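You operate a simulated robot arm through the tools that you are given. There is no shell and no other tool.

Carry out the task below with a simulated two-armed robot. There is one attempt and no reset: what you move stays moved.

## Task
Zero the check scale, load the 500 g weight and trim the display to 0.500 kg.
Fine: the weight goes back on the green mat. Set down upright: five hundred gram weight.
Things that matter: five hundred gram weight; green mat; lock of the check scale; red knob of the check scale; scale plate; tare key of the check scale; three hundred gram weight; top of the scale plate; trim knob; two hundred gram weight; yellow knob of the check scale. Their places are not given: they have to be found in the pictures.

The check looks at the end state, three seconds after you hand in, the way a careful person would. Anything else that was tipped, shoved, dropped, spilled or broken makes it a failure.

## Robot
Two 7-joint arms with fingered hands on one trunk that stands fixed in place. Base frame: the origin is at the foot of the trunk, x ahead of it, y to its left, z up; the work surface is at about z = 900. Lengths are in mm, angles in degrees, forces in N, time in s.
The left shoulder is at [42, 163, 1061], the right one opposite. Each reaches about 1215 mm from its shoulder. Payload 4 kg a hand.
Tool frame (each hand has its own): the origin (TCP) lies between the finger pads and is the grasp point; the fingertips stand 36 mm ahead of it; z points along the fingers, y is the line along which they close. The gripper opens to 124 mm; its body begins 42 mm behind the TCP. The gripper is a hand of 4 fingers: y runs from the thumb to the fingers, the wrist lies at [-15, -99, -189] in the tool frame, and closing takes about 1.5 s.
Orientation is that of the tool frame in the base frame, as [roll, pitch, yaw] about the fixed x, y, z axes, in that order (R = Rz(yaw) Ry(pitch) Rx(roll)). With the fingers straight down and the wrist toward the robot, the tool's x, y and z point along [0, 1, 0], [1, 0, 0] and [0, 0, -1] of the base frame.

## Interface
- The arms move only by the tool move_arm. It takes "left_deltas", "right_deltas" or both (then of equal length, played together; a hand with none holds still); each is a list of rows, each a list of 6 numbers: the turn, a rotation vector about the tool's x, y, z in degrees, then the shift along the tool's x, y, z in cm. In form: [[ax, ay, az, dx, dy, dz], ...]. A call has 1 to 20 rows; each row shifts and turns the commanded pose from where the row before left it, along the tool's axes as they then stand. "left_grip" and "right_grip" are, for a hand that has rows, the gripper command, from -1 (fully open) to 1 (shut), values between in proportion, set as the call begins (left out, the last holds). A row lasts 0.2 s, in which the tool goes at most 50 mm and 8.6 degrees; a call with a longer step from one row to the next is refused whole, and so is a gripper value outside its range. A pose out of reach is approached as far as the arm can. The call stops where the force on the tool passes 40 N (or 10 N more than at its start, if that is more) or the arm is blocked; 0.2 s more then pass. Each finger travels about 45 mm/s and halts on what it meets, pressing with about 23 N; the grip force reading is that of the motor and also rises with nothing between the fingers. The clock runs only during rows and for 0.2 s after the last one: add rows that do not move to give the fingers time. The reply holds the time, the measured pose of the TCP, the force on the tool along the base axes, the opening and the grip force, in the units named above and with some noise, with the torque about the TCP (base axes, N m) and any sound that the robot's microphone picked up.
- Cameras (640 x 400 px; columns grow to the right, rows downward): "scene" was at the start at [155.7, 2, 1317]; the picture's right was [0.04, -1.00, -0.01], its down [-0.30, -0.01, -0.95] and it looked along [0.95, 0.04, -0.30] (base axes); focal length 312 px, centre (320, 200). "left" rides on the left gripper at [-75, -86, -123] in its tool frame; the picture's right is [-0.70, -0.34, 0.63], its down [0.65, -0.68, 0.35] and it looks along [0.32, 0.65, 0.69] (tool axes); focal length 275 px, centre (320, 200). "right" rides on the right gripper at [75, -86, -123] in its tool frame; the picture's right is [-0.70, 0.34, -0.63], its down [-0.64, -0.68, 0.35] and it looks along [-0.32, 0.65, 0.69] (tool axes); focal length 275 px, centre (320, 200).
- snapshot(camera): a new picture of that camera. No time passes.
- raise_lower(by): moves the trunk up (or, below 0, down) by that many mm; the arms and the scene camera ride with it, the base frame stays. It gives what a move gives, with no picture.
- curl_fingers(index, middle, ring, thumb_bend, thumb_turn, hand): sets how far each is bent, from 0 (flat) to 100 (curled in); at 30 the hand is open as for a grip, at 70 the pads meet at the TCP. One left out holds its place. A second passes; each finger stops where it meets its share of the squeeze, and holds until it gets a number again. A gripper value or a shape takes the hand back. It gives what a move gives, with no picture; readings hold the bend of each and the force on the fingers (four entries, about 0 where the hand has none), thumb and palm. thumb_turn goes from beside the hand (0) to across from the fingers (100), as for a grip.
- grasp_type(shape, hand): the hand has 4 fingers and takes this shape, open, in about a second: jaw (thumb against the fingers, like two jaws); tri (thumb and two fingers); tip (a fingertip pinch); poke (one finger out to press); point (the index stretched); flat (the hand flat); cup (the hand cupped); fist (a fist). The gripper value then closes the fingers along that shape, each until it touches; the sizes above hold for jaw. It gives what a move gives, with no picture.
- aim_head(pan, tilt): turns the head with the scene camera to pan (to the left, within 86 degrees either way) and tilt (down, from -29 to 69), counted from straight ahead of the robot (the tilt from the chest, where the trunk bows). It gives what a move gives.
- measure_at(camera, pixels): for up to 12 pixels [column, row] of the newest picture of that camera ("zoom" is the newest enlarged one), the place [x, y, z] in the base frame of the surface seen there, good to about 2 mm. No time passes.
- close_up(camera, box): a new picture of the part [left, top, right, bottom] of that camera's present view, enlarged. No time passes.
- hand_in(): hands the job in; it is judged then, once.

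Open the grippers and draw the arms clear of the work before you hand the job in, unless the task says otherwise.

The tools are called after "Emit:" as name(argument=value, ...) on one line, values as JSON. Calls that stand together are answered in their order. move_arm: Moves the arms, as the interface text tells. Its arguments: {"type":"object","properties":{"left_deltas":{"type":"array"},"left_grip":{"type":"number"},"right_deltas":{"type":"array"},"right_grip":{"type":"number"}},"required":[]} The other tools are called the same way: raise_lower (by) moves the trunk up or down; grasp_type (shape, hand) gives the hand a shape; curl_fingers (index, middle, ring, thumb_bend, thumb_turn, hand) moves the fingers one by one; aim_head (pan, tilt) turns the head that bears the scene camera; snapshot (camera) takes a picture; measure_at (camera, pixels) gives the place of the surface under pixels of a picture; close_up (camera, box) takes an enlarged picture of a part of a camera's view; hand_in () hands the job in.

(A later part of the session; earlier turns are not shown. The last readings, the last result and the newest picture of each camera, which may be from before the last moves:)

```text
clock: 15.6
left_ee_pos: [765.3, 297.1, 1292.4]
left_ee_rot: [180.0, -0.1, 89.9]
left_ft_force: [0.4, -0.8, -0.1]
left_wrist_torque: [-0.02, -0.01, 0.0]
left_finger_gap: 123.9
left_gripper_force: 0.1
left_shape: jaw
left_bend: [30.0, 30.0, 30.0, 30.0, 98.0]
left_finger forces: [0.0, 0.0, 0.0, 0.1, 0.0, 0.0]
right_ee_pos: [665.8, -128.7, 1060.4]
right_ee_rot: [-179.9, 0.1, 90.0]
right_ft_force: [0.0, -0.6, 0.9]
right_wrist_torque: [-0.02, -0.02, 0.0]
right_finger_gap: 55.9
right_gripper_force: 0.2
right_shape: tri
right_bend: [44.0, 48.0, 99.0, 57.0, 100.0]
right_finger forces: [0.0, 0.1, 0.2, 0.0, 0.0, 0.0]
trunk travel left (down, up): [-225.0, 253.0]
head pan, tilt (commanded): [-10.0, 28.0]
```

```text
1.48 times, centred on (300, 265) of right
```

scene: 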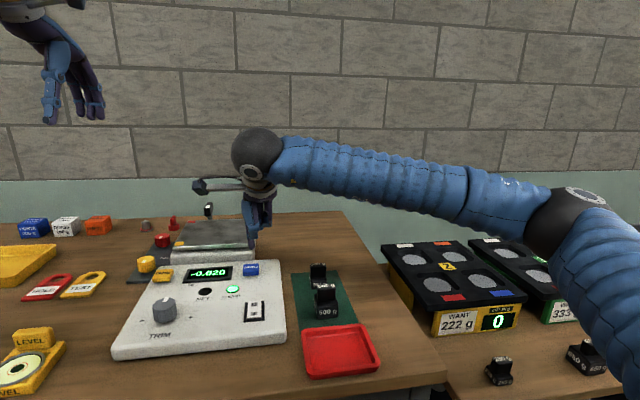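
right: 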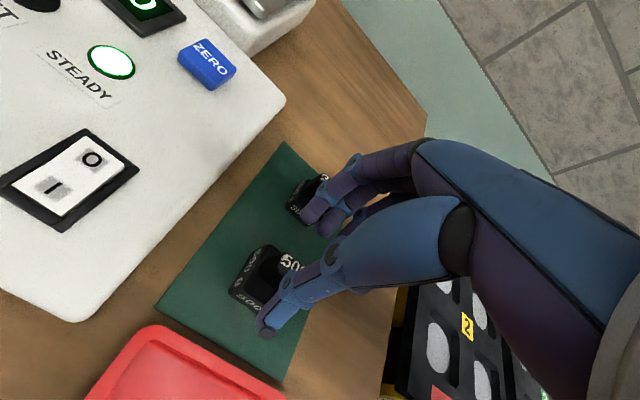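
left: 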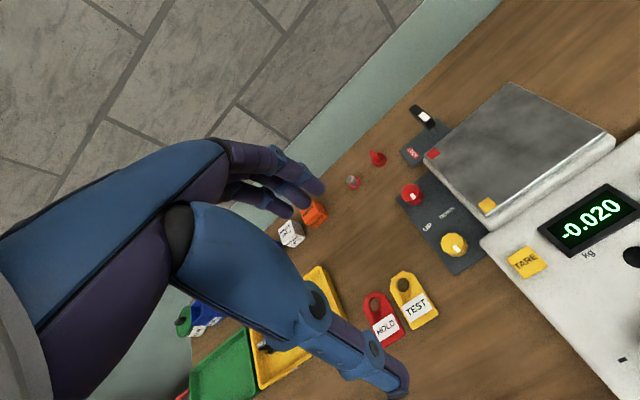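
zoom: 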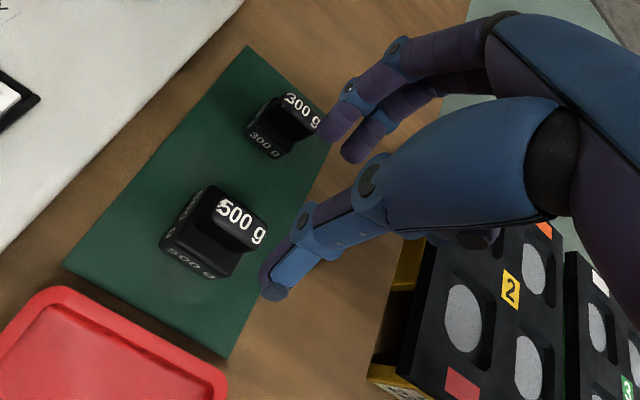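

Tri grip is at 56 mm gap with ring curled. TCP is over (666,−129); I lower 82 mm to about z 978 and look.

Emit:
move_arm(right_deltas=[[0, 0, 0, 0, -0.1, 3.0], [0, 0, 0, 0, 0, 3.0], [0, 0, 0, 0, 0, 1.5], [0, 0, 0, 0, 0, 0.7]])

Emit:
close_up(camera="right", box=[200, 130, 400, 360])

Emit:
close_up(camera="scene", box=[270, 100, 390, 220])

```text
clock: 16.6
left_ee_pos: [764.4, 296.9, 1293.6]
left_ee_rot: [-180.0, 0.0, 90.0]
left_ft_force: [0.8, 0.5, 0.0]
left_wrist_torque: [0.02, 0.0, 0.01]
left_finger_gap: 123.7
left_gripper_force: 0.0
left_shape: jaw
left_bend: [30.0, 30.0, 30.0, 30.0, 98.0]
left_finger forces: [0.0, 0.0, 0.0, 0.1, 0.0, 0.0]
right_ee_pos: [665.5, -131.2, 976.4]
right_ee_rot: [179.9, 0.0, 89.8]
right_ft_force: [-0.2, -0.4, -1.0]
right_wrist_torque: [-0.02, 0.01, 0.0]
right_finger_gap: 56.0
right_gripper_force: 0.1
right_shape: tri
right_bend: [44.0, 48.0, 99.0, 57.0, 100.0]
right_finger forces: [0.0, 0.0, 0.0, 0.0, 0.1, 0.0]
trunk travel left (down, up): [-225.0, 253.0]
head pan, tilt (commanded): [-10.0, 28.0]
```

```text
1.74 times, centred on (300, 245) of right
```

zoom: 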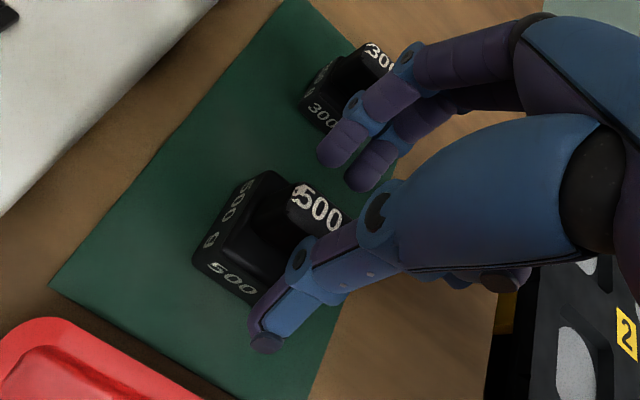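

```text
3.33 times, centred on (330, 160) of scene
```

zoom: 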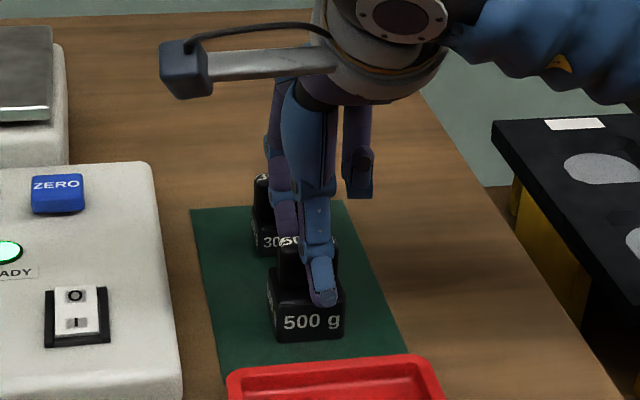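

I measure the thumb tip and fingertips from the scene and right view to check centring on the bar.

Emit:
measure_at(camera="zoom", pixels=[[322, 292], [322, 270], [313, 230], [308, 322], [280, 215], [295, 242]])

Emit:
snapshot(camera="right")

Emit:
measure_at(camera="right", pixels=[[265, 322], [267, 332], [268, 308], [303, 195], [307, 215], [325, 225], [318, 205], [295, 245], [310, 248]])

```text
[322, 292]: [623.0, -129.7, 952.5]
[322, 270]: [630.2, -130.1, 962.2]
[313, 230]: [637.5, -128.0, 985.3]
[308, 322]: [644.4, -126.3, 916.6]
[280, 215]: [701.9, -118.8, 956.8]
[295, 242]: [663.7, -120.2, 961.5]
```

```text
taken
```

right: 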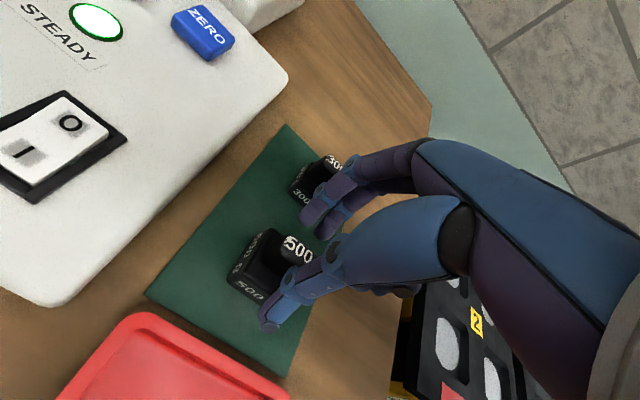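

```text
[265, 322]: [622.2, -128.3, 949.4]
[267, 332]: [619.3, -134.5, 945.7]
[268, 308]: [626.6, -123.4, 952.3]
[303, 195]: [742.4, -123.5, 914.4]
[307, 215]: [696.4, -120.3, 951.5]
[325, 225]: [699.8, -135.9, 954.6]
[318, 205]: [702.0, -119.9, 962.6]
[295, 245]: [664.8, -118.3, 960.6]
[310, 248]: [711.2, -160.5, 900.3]
```

Thumb at y≈−129, fingers at −120 and −138: well centred on the bar. I shift 2 mm in x, lower 4 mm, then close the grip with waiting rows.

Emit:
move_arm(right_deltas=[[0, 0, 0, 0, 0.2, 0.4], [0, 0, 0, 0, 0, 0]])

Emit:
move_arm(right_deltas=[[0, 0, 0, 0, 0, 0], [0, 0, 0, 0, 0, 0], [0, 0, 0, 0, 0, 0], [0, 0, 0, 0, 0, 0], [0, 0, 0, 0, 0, 0], [0, 0, 0, 0, 0, 0]], right_grip=1.0)

Emit:
close_up(camera="right", box=[200, 130, 400, 360])

Emit:
close_up(camera="scene", box=[270, 100, 390, 220])

```text
clock: 17.2
left_ee_pos: [765.1, 298.6, 1293.4]
left_ee_rot: [-179.9, 0.0, 90.1]
left_ft_force: [0.5, 0.5, -0.5]
left_wrist_torque: [0.01, -0.01, -0.02]
left_finger_gap: 123.9
left_gripper_force: 0.2
left_shape: jaw
left_bend: [30.0, 30.0, 30.0, 30.0, 98.0]
left_finger forces: [0.1, 0.0, 0.0, 0.0, 0.0, 0.1]
right_ee_pos: [666.1, -129.3, 974.3]
right_ee_rot: [-180.0, 0.1, 90.1]
right_ft_force: [0.3, 0.3, 0.9]
right_wrist_torque: [-0.01, 0.0, -0.02]
right_finger_gap: 55.9
right_gripper_force: 0.1
right_shape: tri
right_bend: [44.0, 48.0, 99.0, 57.0, 100.0]
right_finger forces: [0.0, 0.1, 0.0, 0.0, 0.0, 0.1]
trunk travel left (down, up): [-225.0, 253.0]
head pan, tilt (commanded): [-10.0, 28.0]
```

```text
clock: 18.6
left_ee_pos: [765.2, 298.1, 1293.4]
left_ee_rot: [180.0, 0.0, 90.0]
left_ft_force: [-0.1, 0.9, -0.1]
left_wrist_torque: [0.02, 0.02, 0.0]
left_finger_gap: 123.8
left_gripper_force: 0.0
left_shape: jaw
left_bend: [30.0, 30.0, 30.0, 30.0, 98.0]
left_finger forces: [0.1, 0.0, 0.0, 0.1, 0.1, 0.0]
right_ee_pos: [667.2, -130.4, 974.4]
right_ee_rot: [-180.0, 0.0, 90.0]
right_ft_force: [1.6, -1.4, 10.5]
right_wrist_torque: [-0.01, -0.49, 0.04]
right_finger_gap: 20.9
right_gripper_force: 23.4
right_shape: tri
right_bend: [66.0, 66.0, 100.0, 61.0, 100.0]
right_finger forces: [14.6, 13.7, 0.0, 0.0, 25.1, 0.0]
trunk travel left (down, up): [-225.0, 253.0]
head pan, tilt (commanded): [-10.0, 28.0]
```

```text
1.74 times, centred on (300, 245) of right
```

zoom: 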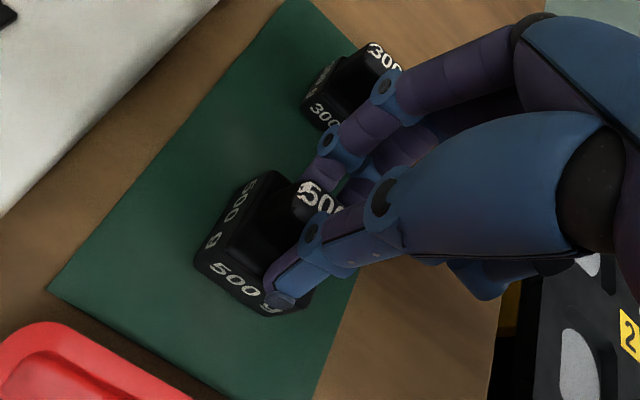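

```text
3.33 times, centred on (330, 160) of scene
```

zoom: 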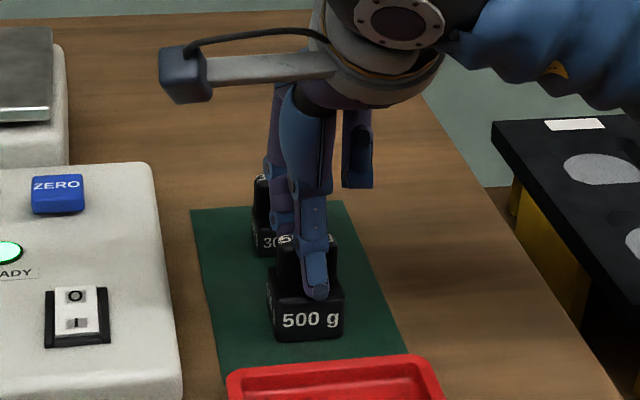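

The grip closed at 20.9 mm with ~25 N; there's 10 N upward reaction. I lift slowly by 15 mm and check that the weight hangs level.

Emit:
move_arm(right_deltas=[[0, 0, 0, 0, 0, -0.2], [0, 0, 0, 0, 0, -0.3], [0, 0, 0, 0, 0, -0.5], [0, 0, 0, 0, 0, -0.5], [0, 0, 0, 0, 0, -0.5], [0, 0, 0, 0, 0, 0]])

Emit:
close_up(camera="scene", box=[270, 100, 390, 220])

Emit:
close_up(camera="right", box=[200, 130, 400, 360])

```text
clock: 20.0
left_ee_pos: [764.8, 297.0, 1293.4]
left_ee_rot: [-179.9, 0.1, 90.0]
left_ft_force: [0.4, 0.4, 0.7]
left_wrist_torque: [0.02, -0.01, 0.01]
left_finger_gap: 123.7
left_gripper_force: 0.0
left_shape: jaw
left_bend: [30.0, 30.0, 30.0, 30.0, 98.0]
left_finger forces: [0.0, 0.0, 0.0, 0.1, 0.0, 0.0]
right_ee_pos: [668.0, -129.3, 992.5]
right_ee_rot: [-179.9, -0.1, 90.0]
right_ft_force: [0.5, 0.5, -4.5]
right_wrist_torque: [-0.04, -0.04, 0.03]
right_finger_gap: 17.0
right_gripper_force: 22.6
right_shape: tri
right_bend: [66.0, 67.0, 100.0, 62.0, 100.0]
right_finger forces: [13.0, 11.4, 0.1, 0.1, 23.1, 0.0]
trunk travel left (down, up): [-225.0, 253.0]
head pan, tilt (commanded): [-10.0, 28.0]
```

```text
3.33 times, centred on (330, 160) of scene
```

zoom: 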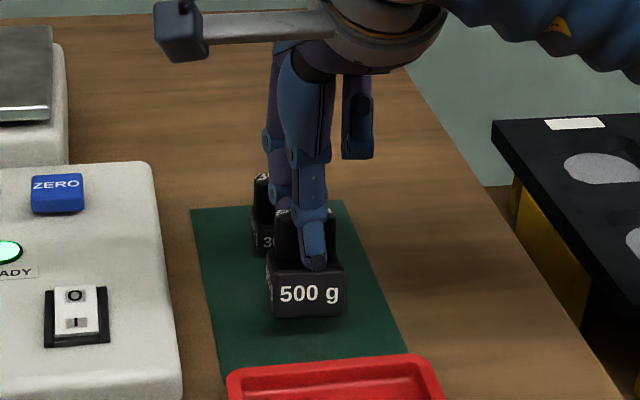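

```text
1.74 times, centred on (300, 245) of right
```

zoom: 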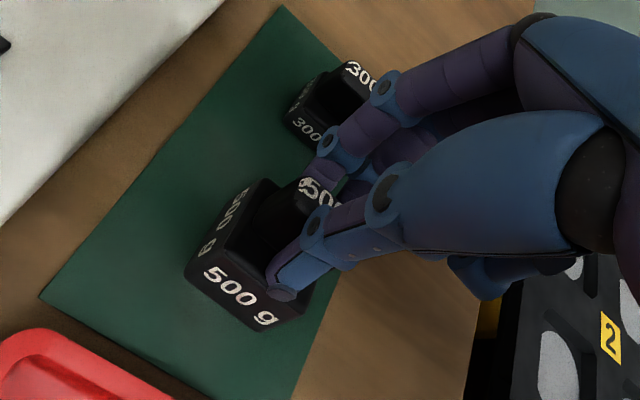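

The weight is lifted (−4.5 N). I measure its front face to see whether it is tilted.

Emit:
measure_at(camera="zoom", pixels=[[210, 240], [250, 270], [230, 300], [270, 325], [190, 265], [225, 215], [245, 195], [200, 280]])

Emit:
close_up(camera="scene", box=[290, 140, 370, 200])

Emit:
measure_at(camera="zoom", pixels=[[190, 225], [290, 228], [190, 285], [290, 285], [240, 228], [240, 285], [170, 200], [200, 80]])

```text
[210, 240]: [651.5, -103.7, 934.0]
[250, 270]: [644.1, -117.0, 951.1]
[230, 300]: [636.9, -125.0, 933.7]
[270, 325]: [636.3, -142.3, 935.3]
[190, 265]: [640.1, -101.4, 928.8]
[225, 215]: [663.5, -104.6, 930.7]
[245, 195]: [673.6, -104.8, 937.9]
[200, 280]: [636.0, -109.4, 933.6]
```

```text
6.67 times, centred on (330, 170) of scene
```

zoom: 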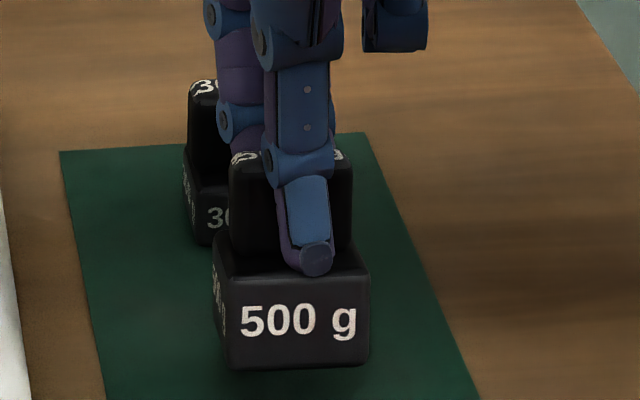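

```text
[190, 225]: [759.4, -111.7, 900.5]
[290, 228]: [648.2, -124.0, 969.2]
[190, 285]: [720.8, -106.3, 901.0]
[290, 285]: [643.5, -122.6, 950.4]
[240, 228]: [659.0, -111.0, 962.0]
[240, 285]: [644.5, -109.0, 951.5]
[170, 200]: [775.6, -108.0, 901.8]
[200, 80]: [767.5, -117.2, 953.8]
```

I measure the front face top and bottom in this zoom for tilt.

Emit:
measure_at(camera="zoom", pixels=[[260, 292], [260, 325], [260, 360], [340, 292], [340, 325], [340, 360], [300, 345], [225, 290], [225, 340], [245, 200], [345, 200], [245, 170]])

```text
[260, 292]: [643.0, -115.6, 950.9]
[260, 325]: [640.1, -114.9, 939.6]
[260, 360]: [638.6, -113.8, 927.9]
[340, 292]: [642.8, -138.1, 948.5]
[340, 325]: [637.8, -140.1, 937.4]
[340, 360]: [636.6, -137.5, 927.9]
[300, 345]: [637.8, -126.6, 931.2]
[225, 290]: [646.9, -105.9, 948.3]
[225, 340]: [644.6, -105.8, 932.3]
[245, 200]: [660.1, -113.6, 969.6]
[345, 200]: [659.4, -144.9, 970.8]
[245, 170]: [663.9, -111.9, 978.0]
```

The face leans ~13° (bottom toward me). I raise 110 mm and turn the hand −13° about tool x to level the weight before placing.

Emit:
move_arm(right_deltas=[[0, 0, 0, 0, 0, -2.0], [0, 0, 0, 0, 0, -3.0], [0, 0, 0, 0, 0, -3.0], [0, 0, 0, 0, 0, -3.0], [-4.3, 0, 0, 0, 0, 0], [-4.3, 0, 0, 0, 0, 0], [-4.3, 0, 0, 0, 0, 0], [0, 0, 0, 0, 0, 0]])

Emit:
aim_head(pan=-8, tilt=20)

Emit:
snapshot(camera="scene")

```text
clock: 21.8
left_ee_pos: [765.8, 297.1, 1293.0]
left_ee_rot: [-180.0, -0.1, 90.0]
left_ft_force: [-0.2, -0.2, -0.6]
left_wrist_torque: [0.0, 0.0, 0.04]
left_finger_gap: 123.8
left_gripper_force: 0.0
left_shape: jaw
left_bend: [30.0, 30.0, 30.0, 30.0, 98.0]
left_finger forces: [0.0, 0.1, 0.0, 0.0, 0.0, 0.0]
right_ee_pos: [667.6, -129.4, 1105.1]
right_ee_rot: [167.1, 0.1, 89.9]
right_ft_force: [0.2, -0.1, -5.3]
right_wrist_torque: [-0.03, 0.01, 0.02]
right_finger_gap: 16.7
right_gripper_force: 22.9
right_shape: tri
right_bend: [66.0, 67.0, 100.0, 62.0, 100.0]
right_finger forces: [12.8, 11.1, 0.0, 0.0, 24.5, 0.1]
trunk travel left (down, up): [-225.0, 253.0]
head pan, tilt (commanded): [-10.0, 28.0]
```

```text
clock: 22.5
left_ee_pos: [764.6, 297.9, 1293.3]
left_ee_rot: [179.9, 0.0, 90.0]
left_ft_force: [0.6, 0.2, 0.3]
left_wrist_torque: [0.01, -0.02, -0.02]
left_finger_gap: 123.3
left_gripper_force: 0.1
left_shape: jaw
left_bend: [30.0, 30.0, 30.0, 30.0, 98.0]
left_finger forces: [0.0, 0.1, 0.0, 0.0, 0.0, 0.0]
right_ee_pos: [667.2, -130.3, 1104.8]
right_ee_rot: [167.2, 0.0, 90.0]
right_ft_force: [-0.1, -0.4, -5.3]
right_wrist_torque: [-0.01, 0.04, 0.03]
right_finger_gap: 16.7
right_gripper_force: 23.4
right_shape: tri
right_bend: [66.0, 67.0, 100.0, 62.0, 100.0]
right_finger forces: [12.7, 11.1, 0.0, 0.0, 24.5, 0.1]
trunk travel left (down, up): [-225.0, 253.0]
head pan, tilt (commanded): [-8.0, 20.0]
```

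```text
taken
```

scene: 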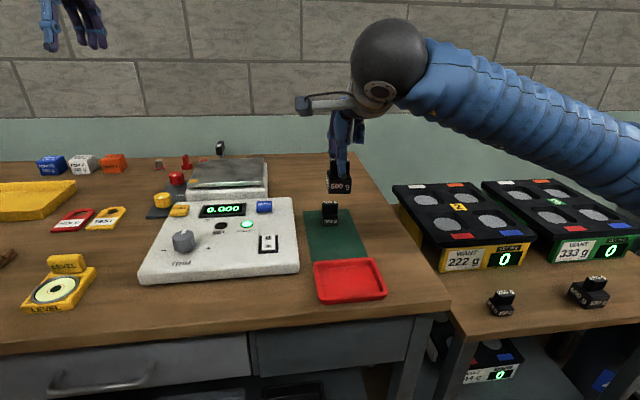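

The weight is at (340,180) in the scene. I zoom on it and measure its face for level.

Emit:
close_up(camera="scene", box=[310, 140, 370, 210])

Emit:
measure_at(camera="scene", pixels=[[332, 182], [332, 189], [348, 182], [348, 189], [340, 185], [340, 191], [331, 172], [347, 171]])

```text
5.71 times, centred on (340, 175) of scene
```

zoom: 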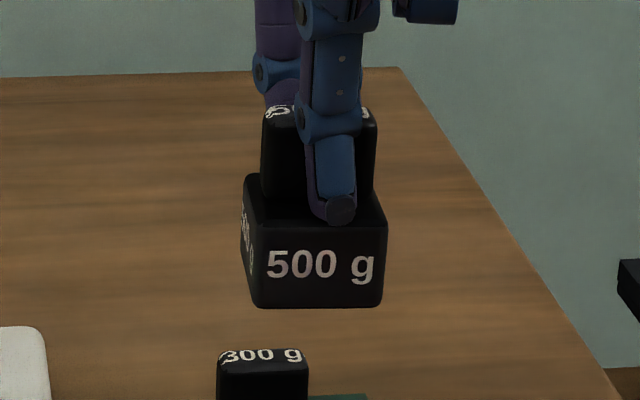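

```text
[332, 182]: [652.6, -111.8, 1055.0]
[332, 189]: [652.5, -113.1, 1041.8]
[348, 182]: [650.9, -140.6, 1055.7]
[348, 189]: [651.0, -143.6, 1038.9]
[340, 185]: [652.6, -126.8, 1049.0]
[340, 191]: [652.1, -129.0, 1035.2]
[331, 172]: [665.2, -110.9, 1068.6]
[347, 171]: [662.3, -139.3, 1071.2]
```

The face is now vertical (x≈652 top and bottom); bottom is at z≈1030, 75 mm under the TCP. I carry it over the plate centre, still ~55 mm above the plate.

Emit:
move_arm(right_deltas=[[0, 0, 0, 2.61, 2.573, 0.589], [0, 0, 0, 2.61, 2.573, 0.589], [0, 0, 0, 2.61, 2.573, 0.589], [0, 0, 0, 2.61, 2.573, 0.589], [0, 0, 0, 2.61, 2.573, 0.589], [0, 0, 0, 2.61, 2.573, 0.589], [0, 0, 0, 2.61, 2.573, 0.589], [0, 0, 0, 2.61, 2.573, 0.589], [0, 0, 0, 2.61, 2.573, 0.589], [0, 0, 0, 0, 0, 0]])

Emit:
snapshot(camera="right")

Emit:
aim_head(pan=5, tilt=20)

Emit:
close_up(camera="scene", box=[220, 80, 380, 230])

```text
clock: 24.7
left_ee_pos: [765.4, 296.3, 1293.2]
left_ee_rot: [-179.9, 0.0, 89.9]
left_ft_force: [-0.1, 0.0, 0.5]
left_wrist_torque: [0.0, -0.02, 0.01]
left_finger_gap: 123.9
left_gripper_force: 0.2
left_shape: jaw
left_bend: [30.0, 30.0, 30.0, 30.0, 98.0]
left_finger forces: [0.0, 0.1, 0.1, 0.0, 0.1, 0.0]
right_ee_pos: [905.3, 102.0, 1102.1]
right_ee_rot: [167.2, 0.1, 89.9]
right_ft_force: [1.3, -0.7, -4.0]
right_wrist_torque: [-0.02, 0.0, -0.04]
right_finger_gap: 16.5
right_gripper_force: 23.6
right_shape: tri
right_bend: [66.0, 68.0, 100.0, 63.0, 100.0]
right_finger forces: [12.4, 10.8, 0.1, 0.0, 24.7, 0.1]
trunk travel left (down, up): [-225.0, 253.0]
head pan, tilt (commanded): [-8.0, 20.0]
```

```text
taken
```

right: 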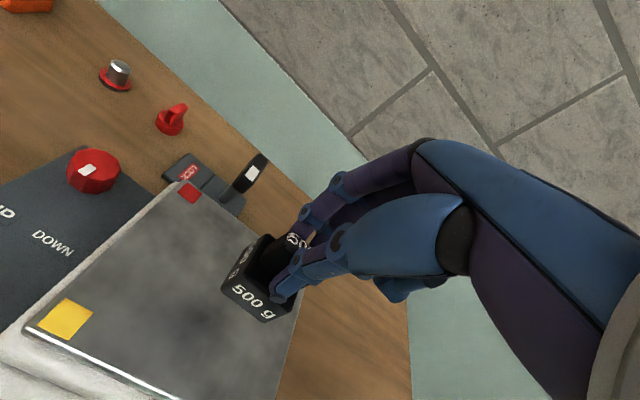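

```text
clock: 25.5
left_ee_pos: [765.9, 296.7, 1293.0]
left_ee_rot: [-179.9, 0.0, 90.0]
left_ft_force: [0.3, -0.6, -0.1]
left_wrist_torque: [0.0, 0.01, 0.0]
left_finger_gap: 123.3
left_gripper_force: 0.1
left_shape: jaw
left_bend: [30.0, 30.0, 30.0, 30.0, 98.0]
left_finger forces: [0.0, 0.0, 0.0, 0.0, 0.0, 0.0]
right_ee_pos: [905.6, 101.3, 1101.9]
right_ee_rot: [167.1, 0.1, 90.0]
right_ft_force: [0.5, -0.1, -4.1]
right_wrist_torque: [-0.05, 0.0, 0.02]
right_finger_gap: 16.4
right_gripper_force: 23.0
right_shape: tri
right_bend: [66.0, 68.0, 100.0, 63.0, 100.0]
right_finger forces: [12.4, 10.9, 0.0, 0.0, 24.6, 0.0]
trunk travel left (down, up): [-225.0, 253.0]
head pan, tilt (commanded): [5.0, 20.0]
```

```text
2.67 times, centred on (300, 155) of scene
```

zoom: 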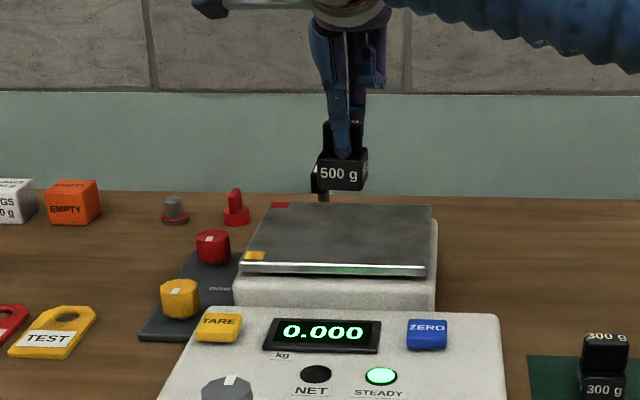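

The weight is over the plate at zoom (343,165). I measure its front face and left side for pose.

Emit:
measure_at(camera="zoom", pixels=[[324, 167], [324, 184], [360, 169], [360, 185], [342, 184], [330, 135], [360, 135]])

Emit:
close_up(camera="scene", box=[290, 110, 340, 170])

Emit:
measure_at(camera="zoom", pixels=[[285, 160], [285, 190], [285, 215], [350, 170], [350, 195], [350, 218], [300, 75], [360, 80]])

```text
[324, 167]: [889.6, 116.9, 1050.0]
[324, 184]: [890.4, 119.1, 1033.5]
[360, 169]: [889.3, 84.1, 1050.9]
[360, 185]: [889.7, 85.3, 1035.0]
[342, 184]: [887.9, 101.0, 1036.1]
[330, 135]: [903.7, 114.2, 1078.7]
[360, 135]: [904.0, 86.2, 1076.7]
```

```text
6.67 times, centred on (315, 140) of scene
```

zoom: 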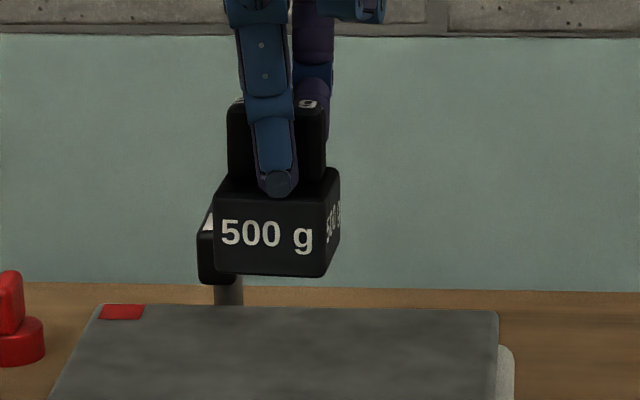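

```text
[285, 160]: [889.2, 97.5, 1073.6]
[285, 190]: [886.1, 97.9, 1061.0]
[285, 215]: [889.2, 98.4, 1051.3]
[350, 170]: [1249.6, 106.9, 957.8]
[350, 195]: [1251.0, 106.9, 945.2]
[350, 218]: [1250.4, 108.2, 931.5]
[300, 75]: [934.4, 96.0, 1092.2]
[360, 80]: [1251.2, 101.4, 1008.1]
```

Block centre is about (910,101), bottom ~z 1029, level. I lower 46 mm straight down.

Emit:
move_arm(right_deltas=[[0, 0, 0, 0, -0.34, 1.495], [0, 0, 0, 0, -0.34, 1.495], [0, 0, 0, 0, -0.223, 0.975], [0, 0, 0, 0, -0.123, 0.52], [0, 0, 0, 0, 0, 0]])

Emit:
close_up(camera="scene", box=[250, 120, 360, 220])

```text
clock: 26.7
left_ee_pos: [765.5, 296.8, 1292.9]
left_ee_rot: [-180.0, 0.0, 90.0]
left_ft_force: [-0.8, 0.6, 0.0]
left_wrist_torque: [0.03, 0.01, 0.0]
left_finger_gap: 123.5
left_gripper_force: 0.1
left_shape: jaw
left_bend: [30.0, 30.0, 30.0, 30.0, 98.0]
left_finger forces: [0.0, 0.0, 0.0, 0.1, 0.0, 0.0]
right_ee_pos: [906.1, 102.7, 1058.6]
right_ee_rot: [167.2, 0.1, 89.9]
right_ft_force: [-0.7, 0.1, -5.2]
right_wrist_torque: [-0.04, 0.06, 0.02]
right_finger_gap: 16.4
right_gripper_force: 22.9
right_shape: tri
right_bend: [66.0, 68.0, 100.0, 63.0, 100.0]
right_finger forces: [12.4, 11.0, 0.0, 0.1, 24.7, 0.0]
trunk travel left (down, up): [-225.0, 253.0]
head pan, tilt (commanded): [5.0, 20.0]
```

```text
4.00 times, centred on (305, 170) of scene
```

zoom: 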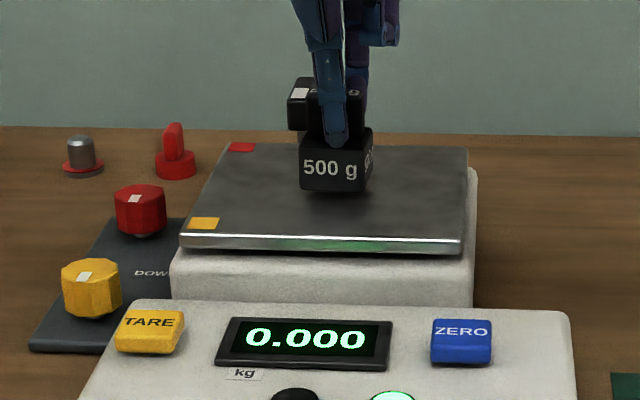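

The bottom is ~9 mm above the plate, display still 0.000. I lower in 1.5 mm steps.

Emit:
move_arm(right_deltas=[[0, 0, 0, 0, -0.033, 0.146], [0, 0, 0, 0, -0.033, 0.146], [0, 0, 0, 0, -0.033, 0.146], [0, 0, 0, 0, -0.033, 0.146], [0, 0, 0, 0, 0, 0]])

Emit:
close_up(camera="scene", box=[250, 120, 360, 220])

```text
clock: 27.9
left_ee_pos: [764.3, 297.9, 1293.3]
left_ee_rot: [-179.9, -0.1, 90.0]
left_ft_force: [0.2, -0.2, -0.7]
left_wrist_torque: [0.02, -0.01, 0.0]
left_finger_gap: 123.6
left_gripper_force: 0.1
left_shape: jaw
left_bend: [30.0, 30.0, 30.0, 30.0, 98.0]
left_finger forces: [0.0, 0.1, 0.0, 0.0, 0.1, 0.0]
right_ee_pos: [904.7, 104.2, 1050.6]
right_ee_rot: [167.2, -0.1, 90.1]
right_ft_force: [0.0, 0.4, -3.6]
right_wrist_torque: [-0.03, 0.02, 0.0]
right_finger_gap: 16.5
right_gripper_force: 23.0
right_shape: tri
right_bend: [66.0, 68.0, 100.0, 63.0, 100.0]
right_finger forces: [12.5, 10.9, 0.1, 0.1, 25.6, 0.0]
trunk travel left (down, up): [-225.0, 253.0]
head pan, tilt (commanded): [5.0, 20.0]
```

```text
4.00 times, centred on (305, 170) of scene
```

zoom: 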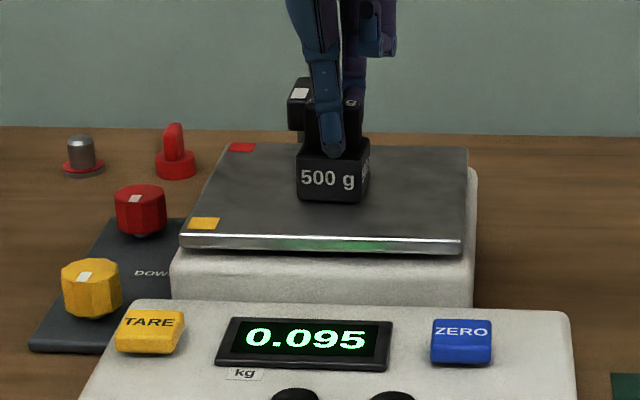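

The display shows 0.095: the weight touches. I press 1 mm further so that the plate carries it, and check.

Emit:
move_arm(right_deltas=[[0, 0, 0, 0, -0.016, 0.07], [0, 0, 0, 0, -0.016, 0.07], [0, 0, 0, 0, 0, 0]])

Emit:
close_up(camera="scene", box=[250, 120, 360, 220])

```text
clock: 28.7
left_ee_pos: [764.2, 298.6, 1292.6]
left_ee_rot: [180.0, 0.1, 90.0]
left_ft_force: [0.5, 0.3, -0.3]
left_wrist_torque: [0.01, 0.01, 0.02]
left_finger_gap: 123.8
left_gripper_force: 0.0
left_shape: jaw
left_bend: [30.0, 30.0, 30.0, 30.0, 98.0]
left_finger forces: [0.0, 0.0, 0.0, 0.0, 0.0, 0.1]
right_ee_pos: [904.3, 104.5, 1050.6]
right_ee_rot: [167.0, 0.0, 90.1]
right_ft_force: [-1.5, 0.3, 0.4]
right_wrist_torque: [-0.06, -0.05, 0.0]
right_finger_gap: 16.6
right_gripper_force: 23.0
right_shape: tri
right_bend: [66.0, 68.0, 100.0, 63.0, 100.0]
right_finger forces: [12.8, 11.0, 0.0, 0.0, 29.7, 0.0]
trunk travel left (down, up): [-225.0, 253.0]
head pan, tilt (commanded): [5.0, 20.0]
```

```text
4.00 times, centred on (305, 170) of scene
```

zoom: 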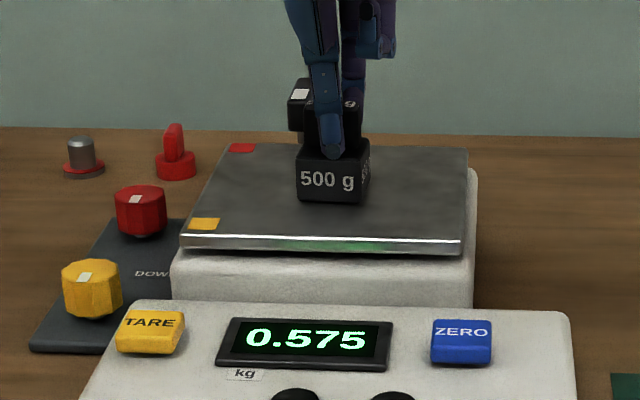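

The tool force is about zero, so the plate carries the weight. I open the fingers to ~50 mm gap.

Emit:
move_arm(right_deltas=[[0, 0, 0, 0, 0, 0], [0, 0, 0, 0, 0, 0], [0, 0, 0, 0, 0, 0], [0, 0, 0, 0, 0, 0], [0, 0, 0, 0, 0, 0]], right_grip=0.15)

Emit:
close_up(camera="scene", box=[250, 120, 360, 220])

Emit:
close_up(camera="right", box=[180, 160, 380, 360])

```text
clock: 29.9
left_ee_pos: [764.7, 297.0, 1291.9]
left_ee_rot: [179.9, 0.0, 90.1]
left_ft_force: [-0.4, 0.4, -0.2]
left_wrist_torque: [0.01, -0.01, -0.04]
left_finger_gap: 123.4
left_gripper_force: 0.1
left_shape: jaw
left_bend: [30.0, 30.0, 30.0, 30.0, 98.0]
left_finger forces: [0.1, 0.0, 0.0, 0.0, 0.1, 0.0]
right_ee_pos: [906.3, 103.9, 1050.3]
right_ee_rot: [167.2, 0.0, 90.1]
right_ft_force: [0.7, 0.5, -0.6]
right_wrist_torque: [-0.03, -0.03, 0.05]
right_finger_gap: 52.6
right_gripper_force: 0.0
right_shape: tri
right_bend: [45.0, 49.0, 99.0, 58.0, 100.0]
right_finger forces: [0.1, 0.1, 0.1, 0.0, 0.0, 0.0]
trunk travel left (down, up): [-225.0, 253.0]
head pan, tilt (commanded): [5.0, 20.0]
```

```text
4.00 times, centred on (305, 170) of scene
```

zoom: 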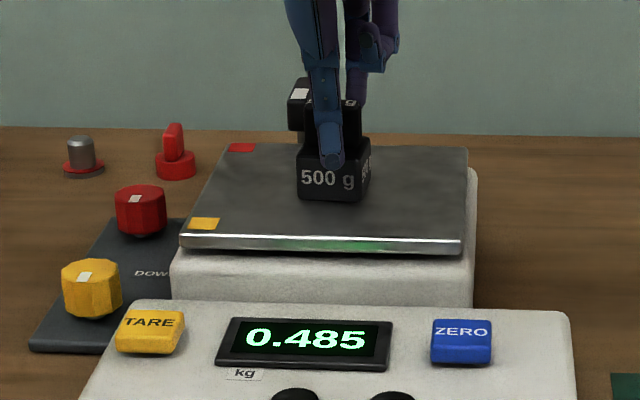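

```text
2.00 times, centred on (280, 260) of right
```

zoom: 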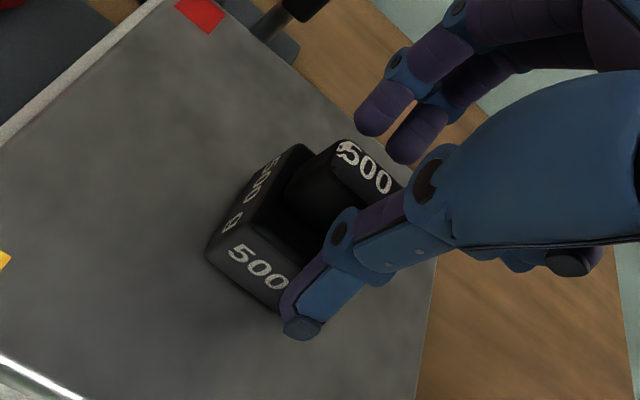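

Reading is 0.485 with the weight standing free on the plate. I raise the right hand straight up, then away to the right to clear the view.

Emit:
move_arm(right_deltas=[[0, 0, 0, 0, 0.223, -0.975], [0, 0, 0, 0, 0.446, -1.95], [0, 0, 0, 0, 0.446, -1.95], [0, 0, 0, 0, 0.892, -3.9], [0, 0, 0, 0, 0.892, -3.9], [4.3, 0, 0, 0, 0, 0], [4.3, 0, 0, 0, 0, 0], [4.3, 0, 0, 0, 0, 0]])

Emit:
close_up(camera="scene", box=[220, 110, 380, 260])

Emit:
snapshot(camera="right")

```text
clock: 31.7
left_ee_pos: [763.9, 298.5, 1291.9]
left_ee_rot: [180.0, 0.0, 89.9]
left_ft_force: [0.8, -0.1, -0.7]
left_wrist_torque: [0.02, 0.01, 0.01]
left_finger_gap: 123.8
left_gripper_force: 0.1
left_shape: jaw
left_bend: [30.0, 30.0, 30.0, 30.0, 98.0]
left_finger forces: [0.1, 0.0, 0.0, 0.0, 0.1, 0.0]
right_ee_pos: [906.0, 104.7, 1178.8]
right_ee_rot: [-179.9, 0.1, 90.1]
right_ft_force: [0.7, 0.3, -0.3]
right_wrist_torque: [-0.03, 0.0, -0.01]
right_finger_gap: 52.5
right_gripper_force: 0.0
right_shape: tri
right_bend: [45.0, 49.0, 99.0, 58.0, 100.0]
right_finger forces: [0.1, 0.0, 0.0, 0.0, 0.1, 0.0]
trunk travel left (down, up): [-225.0, 253.0]
head pan, tilt (commanded): [5.0, 20.0]
```

```text
2.67 times, centred on (300, 185) of scene
```

zoom: 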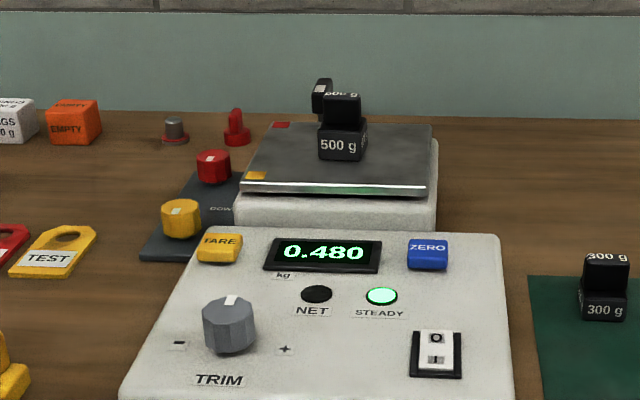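

```text
taken
```

right: 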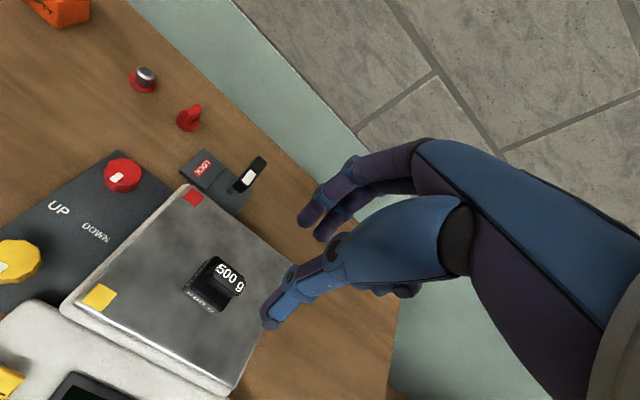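

The display settles at 0.480, STEADY on. The trim must be increased. I first move the right hand off to the right, and look closely at the trim knob.

Emit:
move_arm(right_deltas=[[0, 0, 0, -4.4, -1.5, 0], [0, 0, 0, -4.4, -1.5, 0], [0, 0, 0, -4.4, -1.5, 0], [0, 0, 0, -4.4, -1.5, 0], [0, 0, 0, -4.4, -1.5, 0], [0, 0, 0, -4.4, -1.5, 0], [0, 0, 0, -4.4, -1.5, 0], [0, 0, 0, -4.4, -1.5, 0]])

Emit:
close_up(camera="scene", box=[260, 200, 340, 270])

Emit:
snapshot(camera="left")

```text
clock: 33.5
left_ee_pos: [764.2, 295.4, 1294.9]
left_ee_rot: [-179.9, 0.0, 90.0]
left_ft_force: [0.2, -0.4, -0.3]
left_wrist_torque: [0.02, -0.01, -0.01]
left_finger_gap: 123.8
left_gripper_force: 0.0
left_shape: jaw
left_bend: [30.0, 30.0, 30.0, 30.0, 98.0]
left_finger forces: [0.1, 0.0, 0.0, 0.0, 0.1, 0.2]
right_ee_pos: [781.3, -250.3, 1180.8]
right_ee_rot: [179.9, -0.2, 90.1]
right_ft_force: [-0.4, -0.3, -0.3]
right_wrist_torque: [0.01, -0.01, 0.0]
right_finger_gap: 52.5
right_gripper_force: 0.0
right_shape: tri
right_bend: [45.0, 49.0, 99.0, 58.0, 100.0]
right_finger forces: [0.1, 0.0, 0.1, 0.0, 0.0, 0.0]
trunk travel left (down, up): [-225.0, 253.0]
head pan, tilt (commanded): [5.0, 20.0]
```

```text
5.71 times, centred on (300, 235) of scene
```

zoom: 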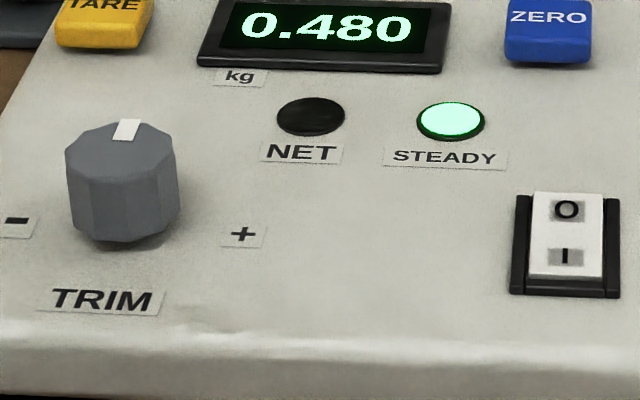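

```text
taken
```

left: 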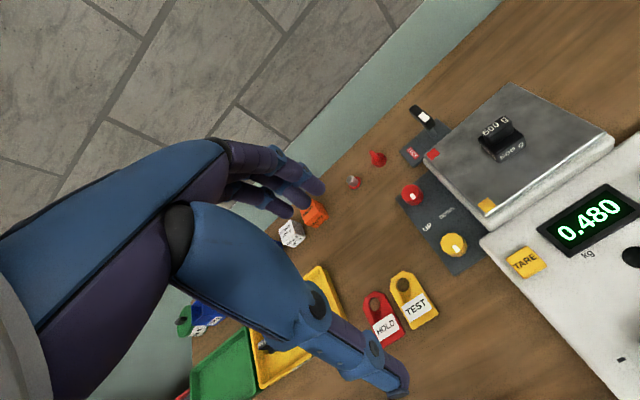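

I measure the knob's top face and base in this zoom: left (72,155), right (172,155), back (125,125), front (122,180).

Emit:
measure_at(camera="zoom", pixels=[[72, 155], [173, 157], [128, 128], [122, 176], [100, 135], [150, 135], [122, 155], [122, 225], [80, 220], [170, 215], [200, 200], [125, 122]])

```text
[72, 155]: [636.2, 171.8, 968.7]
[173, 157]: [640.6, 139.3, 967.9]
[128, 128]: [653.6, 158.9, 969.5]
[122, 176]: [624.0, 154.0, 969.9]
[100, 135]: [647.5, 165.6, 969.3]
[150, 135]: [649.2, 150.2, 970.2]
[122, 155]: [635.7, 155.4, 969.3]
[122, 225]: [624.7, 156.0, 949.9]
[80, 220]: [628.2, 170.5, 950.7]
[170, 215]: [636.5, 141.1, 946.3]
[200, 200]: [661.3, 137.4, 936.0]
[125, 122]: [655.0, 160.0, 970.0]
```

Knob axis is near (639,155.5), radius ~18, top z 969.5, console surface z 935. I shape the left hand to tri and move it over the knob at z≈1100.

Emit:
grasp_type(hand="left", shape="tri")

Emit:
move_arm(left_deltas=[[0, 0, 0, -3.53, -3.13, 0], [0, 0, 0, -3.53, -3.13, 0], [0, 0, 0, -3.53, -3.13, 0], [0, 0, 0, -3.53, -3.13, 0], [0, 0, 0, 0, 0, 4.0], [0, 0, 0, 0, 0, 4.0], [0, 0, 0, 0, 0, 4.0], [0, 0, 0, 0, 0, 4.0], [0, 0, 0, 0, 0, 3.4]], left_grip=0.0)

Emit:
snapshot(camera="left")

Emit:
snapshot(camera="scene")

```text
clock: 34.4
left_ee_pos: [764.2, 297.0, 1292.7]
left_ee_rot: [-180.0, 0.1, 90.0]
left_ft_force: [-0.4, -0.2, 0.2]
left_wrist_torque: [0.02, 0.01, 0.0]
left_finger_gap: 123.6
left_gripper_force: 0.1
left_shape: tri
left_bend: [30.0, 30.0, 99.0, 30.0, 98.0]
left_finger forces: [0.0, 0.0, 0.0, 0.0, 0.0, 0.0]
right_ee_pos: [782.5, -247.9, 1180.5]
right_ee_rot: [-180.0, -0.1, 89.9]
right_ft_force: [0.3, -0.2, -0.1]
right_wrist_torque: [0.0, 0.02, 0.05]
right_finger_gap: 52.5
right_gripper_force: 0.0
right_shape: tri
right_bend: [45.0, 49.0, 99.0, 58.0, 100.0]
right_finger forces: [0.1, 0.0, 0.1, 0.1, 0.0, 0.0]
trunk travel left (down, up): [-225.0, 253.0]
head pan, tilt (commanded): [5.0, 20.0]
```

```text
clock: 36.4
left_ee_pos: [638.1, 157.7, 1095.6]
left_ee_rot: [-180.0, -0.1, 90.1]
left_ft_force: [-0.1, 0.3, 0.4]
left_wrist_torque: [0.02, -0.01, -0.02]
left_finger_gap: 62.2
left_gripper_force: 0.2
left_shape: tri
left_bend: [42.0, 46.0, 99.0, 56.0, 100.0]
left_finger forces: [0.0, 0.0, 0.0, 0.0, 0.0, 0.0]
right_ee_pos: [783.1, -248.8, 1179.8]
right_ee_rot: [-179.9, 0.0, 90.0]
right_ft_force: [-0.3, 0.1, -0.3]
right_wrist_torque: [-0.05, 0.01, 0.03]
right_finger_gap: 52.5
right_gripper_force: 0.1
right_shape: tri
right_bend: [45.0, 49.0, 99.0, 58.0, 100.0]
right_finger forces: [0.1, 0.1, 0.1, 0.0, 0.1, 0.0]
trunk travel left (down, up): [-225.0, 253.0]
head pan, tilt (commanded): [5.0, 20.0]
```

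```text
taken
```

left: 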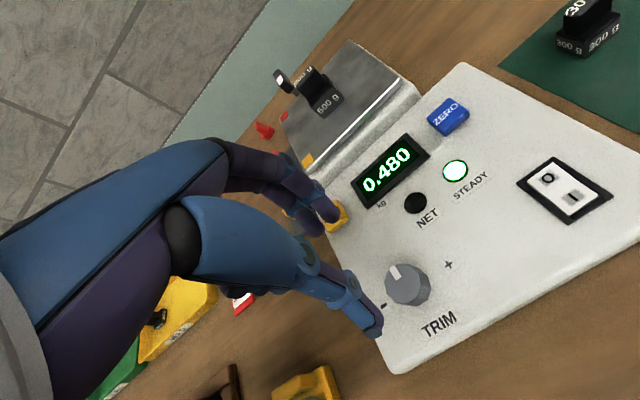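

```text
taken
```

scene: 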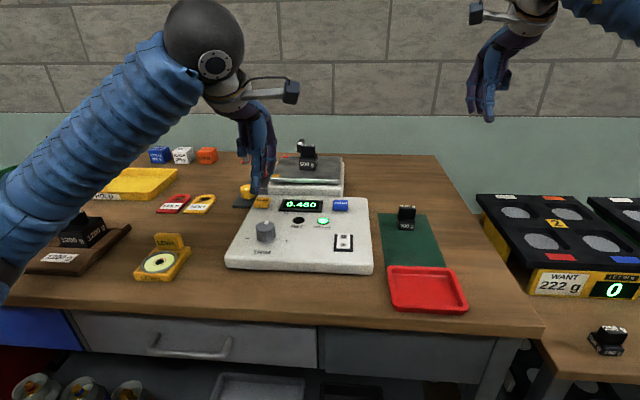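

From the left camera both the knob (408,285) and display are visible. I zoom to refine the knob's centre.

Emit:
close_up(camera="left", box=[340, 230, 460, 350])

Emit:
measure_at(camera="zoom", pixels=[[265, 150], [285, 125], [335, 130], [360, 165], [335, 210], [280, 200], [300, 165], [390, 205], [340, 250], [150, 350], [80, 190]])

```text
3.33 times, centred on (400, 290) of left
```

zoom: 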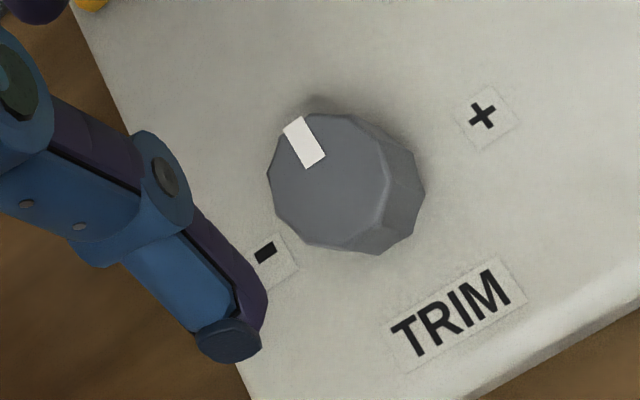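

```text
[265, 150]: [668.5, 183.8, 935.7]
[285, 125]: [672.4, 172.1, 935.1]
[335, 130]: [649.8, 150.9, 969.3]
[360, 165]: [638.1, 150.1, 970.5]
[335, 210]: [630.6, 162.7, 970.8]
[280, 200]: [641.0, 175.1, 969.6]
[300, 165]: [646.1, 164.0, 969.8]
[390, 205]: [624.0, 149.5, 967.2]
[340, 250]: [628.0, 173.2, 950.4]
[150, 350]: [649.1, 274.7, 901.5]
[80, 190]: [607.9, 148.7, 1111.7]
```

I measure the top-face rim points to compute the centre.

Emit:
measure_at(camera="zoom", pixels=[[273, 175], [290, 130], [308, 121], [348, 121], [380, 150], [386, 178], [382, 205], [352, 238], [312, 238], [282, 208]])

Emit:
close_up(camera="left", box=[240, 100, 440, 350])

Emit:
measure_at(camera="left", pixels=[[375, 333], [370, 322], [378, 318], [332, 213], [328, 220], [318, 225]])

```text
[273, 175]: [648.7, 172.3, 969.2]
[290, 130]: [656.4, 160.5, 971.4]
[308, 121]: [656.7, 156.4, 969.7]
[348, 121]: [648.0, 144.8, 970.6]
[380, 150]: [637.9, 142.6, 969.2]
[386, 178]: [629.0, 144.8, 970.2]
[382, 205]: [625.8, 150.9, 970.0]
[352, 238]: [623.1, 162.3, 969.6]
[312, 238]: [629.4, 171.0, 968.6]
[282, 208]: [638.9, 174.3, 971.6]
```

```text
1.60 times, centred on (340, 225) of left
```

zoom: 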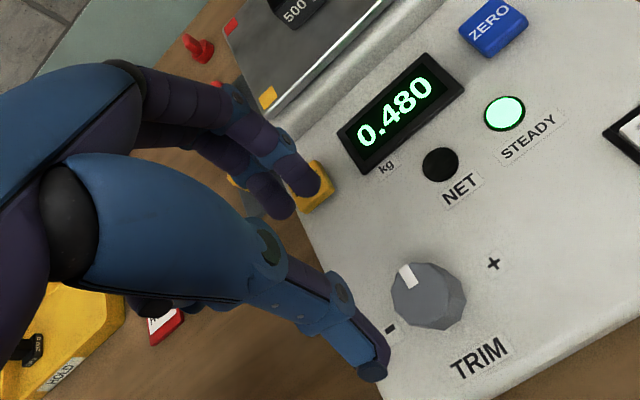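

```text
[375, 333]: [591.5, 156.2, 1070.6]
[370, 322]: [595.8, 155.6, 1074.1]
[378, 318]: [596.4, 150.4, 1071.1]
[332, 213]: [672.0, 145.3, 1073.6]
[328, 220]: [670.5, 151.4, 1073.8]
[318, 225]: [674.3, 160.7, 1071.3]
```

Knob axis is about (639.5,157.5). Fingertips: index y≈146, middle y≈164, thumb ~155, around the axis. I lower the left hand to z≈978 so the fingertips straddle the knob.

Emit:
move_arm(left_deltas=[[0, 0, 0, 0, 0.2, 3.0], [0, 0, 0, 0, 0, 3.0], [0, 0, 0, 0, 0, 3.0], [0, 0, 0, 0, 0, 1.8], [0, 0, 0, 0, 0, 0.9], [0, 0, 0, 0, 0, 0]])

Emit:
snapshot(camera="left")

Emit:
close_up(camera="scene", box=[210, 180, 350, 280])

```text
clock: 37.8
left_ee_pos: [640.5, 157.7, 981.6]
left_ee_rot: [-179.9, 0.0, 90.0]
left_ft_force: [0.1, 0.0, -0.7]
left_wrist_torque: [-0.01, -0.01, 0.03]
left_finger_gap: 63.1
left_gripper_force: 0.0
left_shape: tri
left_bend: [42.0, 46.0, 99.0, 55.0, 100.0]
left_finger forces: [0.0, 0.0, 0.0, 0.0, 0.4, 0.1]
right_ee_pos: [782.0, -248.7, 1180.0]
right_ee_rot: [-179.9, 0.0, 89.9]
right_ft_force: [-0.6, -0.3, -0.9]
right_wrist_torque: [0.04, -0.02, -0.02]
right_finger_gap: 52.7
right_gripper_force: 0.0
right_shape: tri
right_bend: [45.0, 49.0, 99.0, 58.0, 100.0]
right_finger forces: [0.1, 0.0, 0.1, 0.0, 0.1, 0.1]
trunk travel left (down, up): [-225.0, 253.0]
head pan, tilt (commanded): [5.0, 20.0]
```

```text
taken
```

left: 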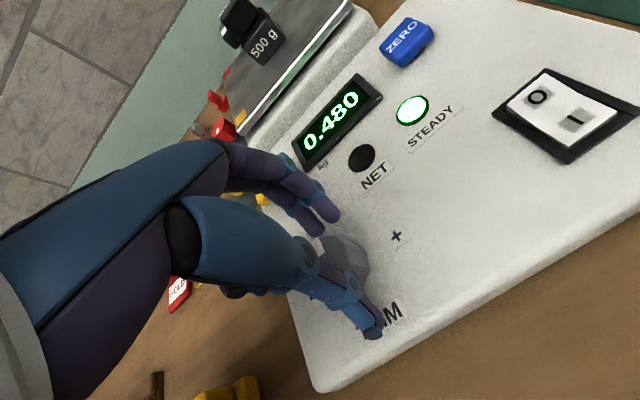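

```text
4.00 times, centred on (280, 230) of scene
```

zoom: 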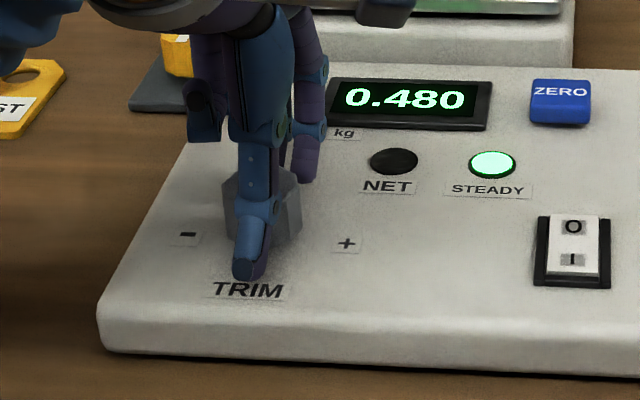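

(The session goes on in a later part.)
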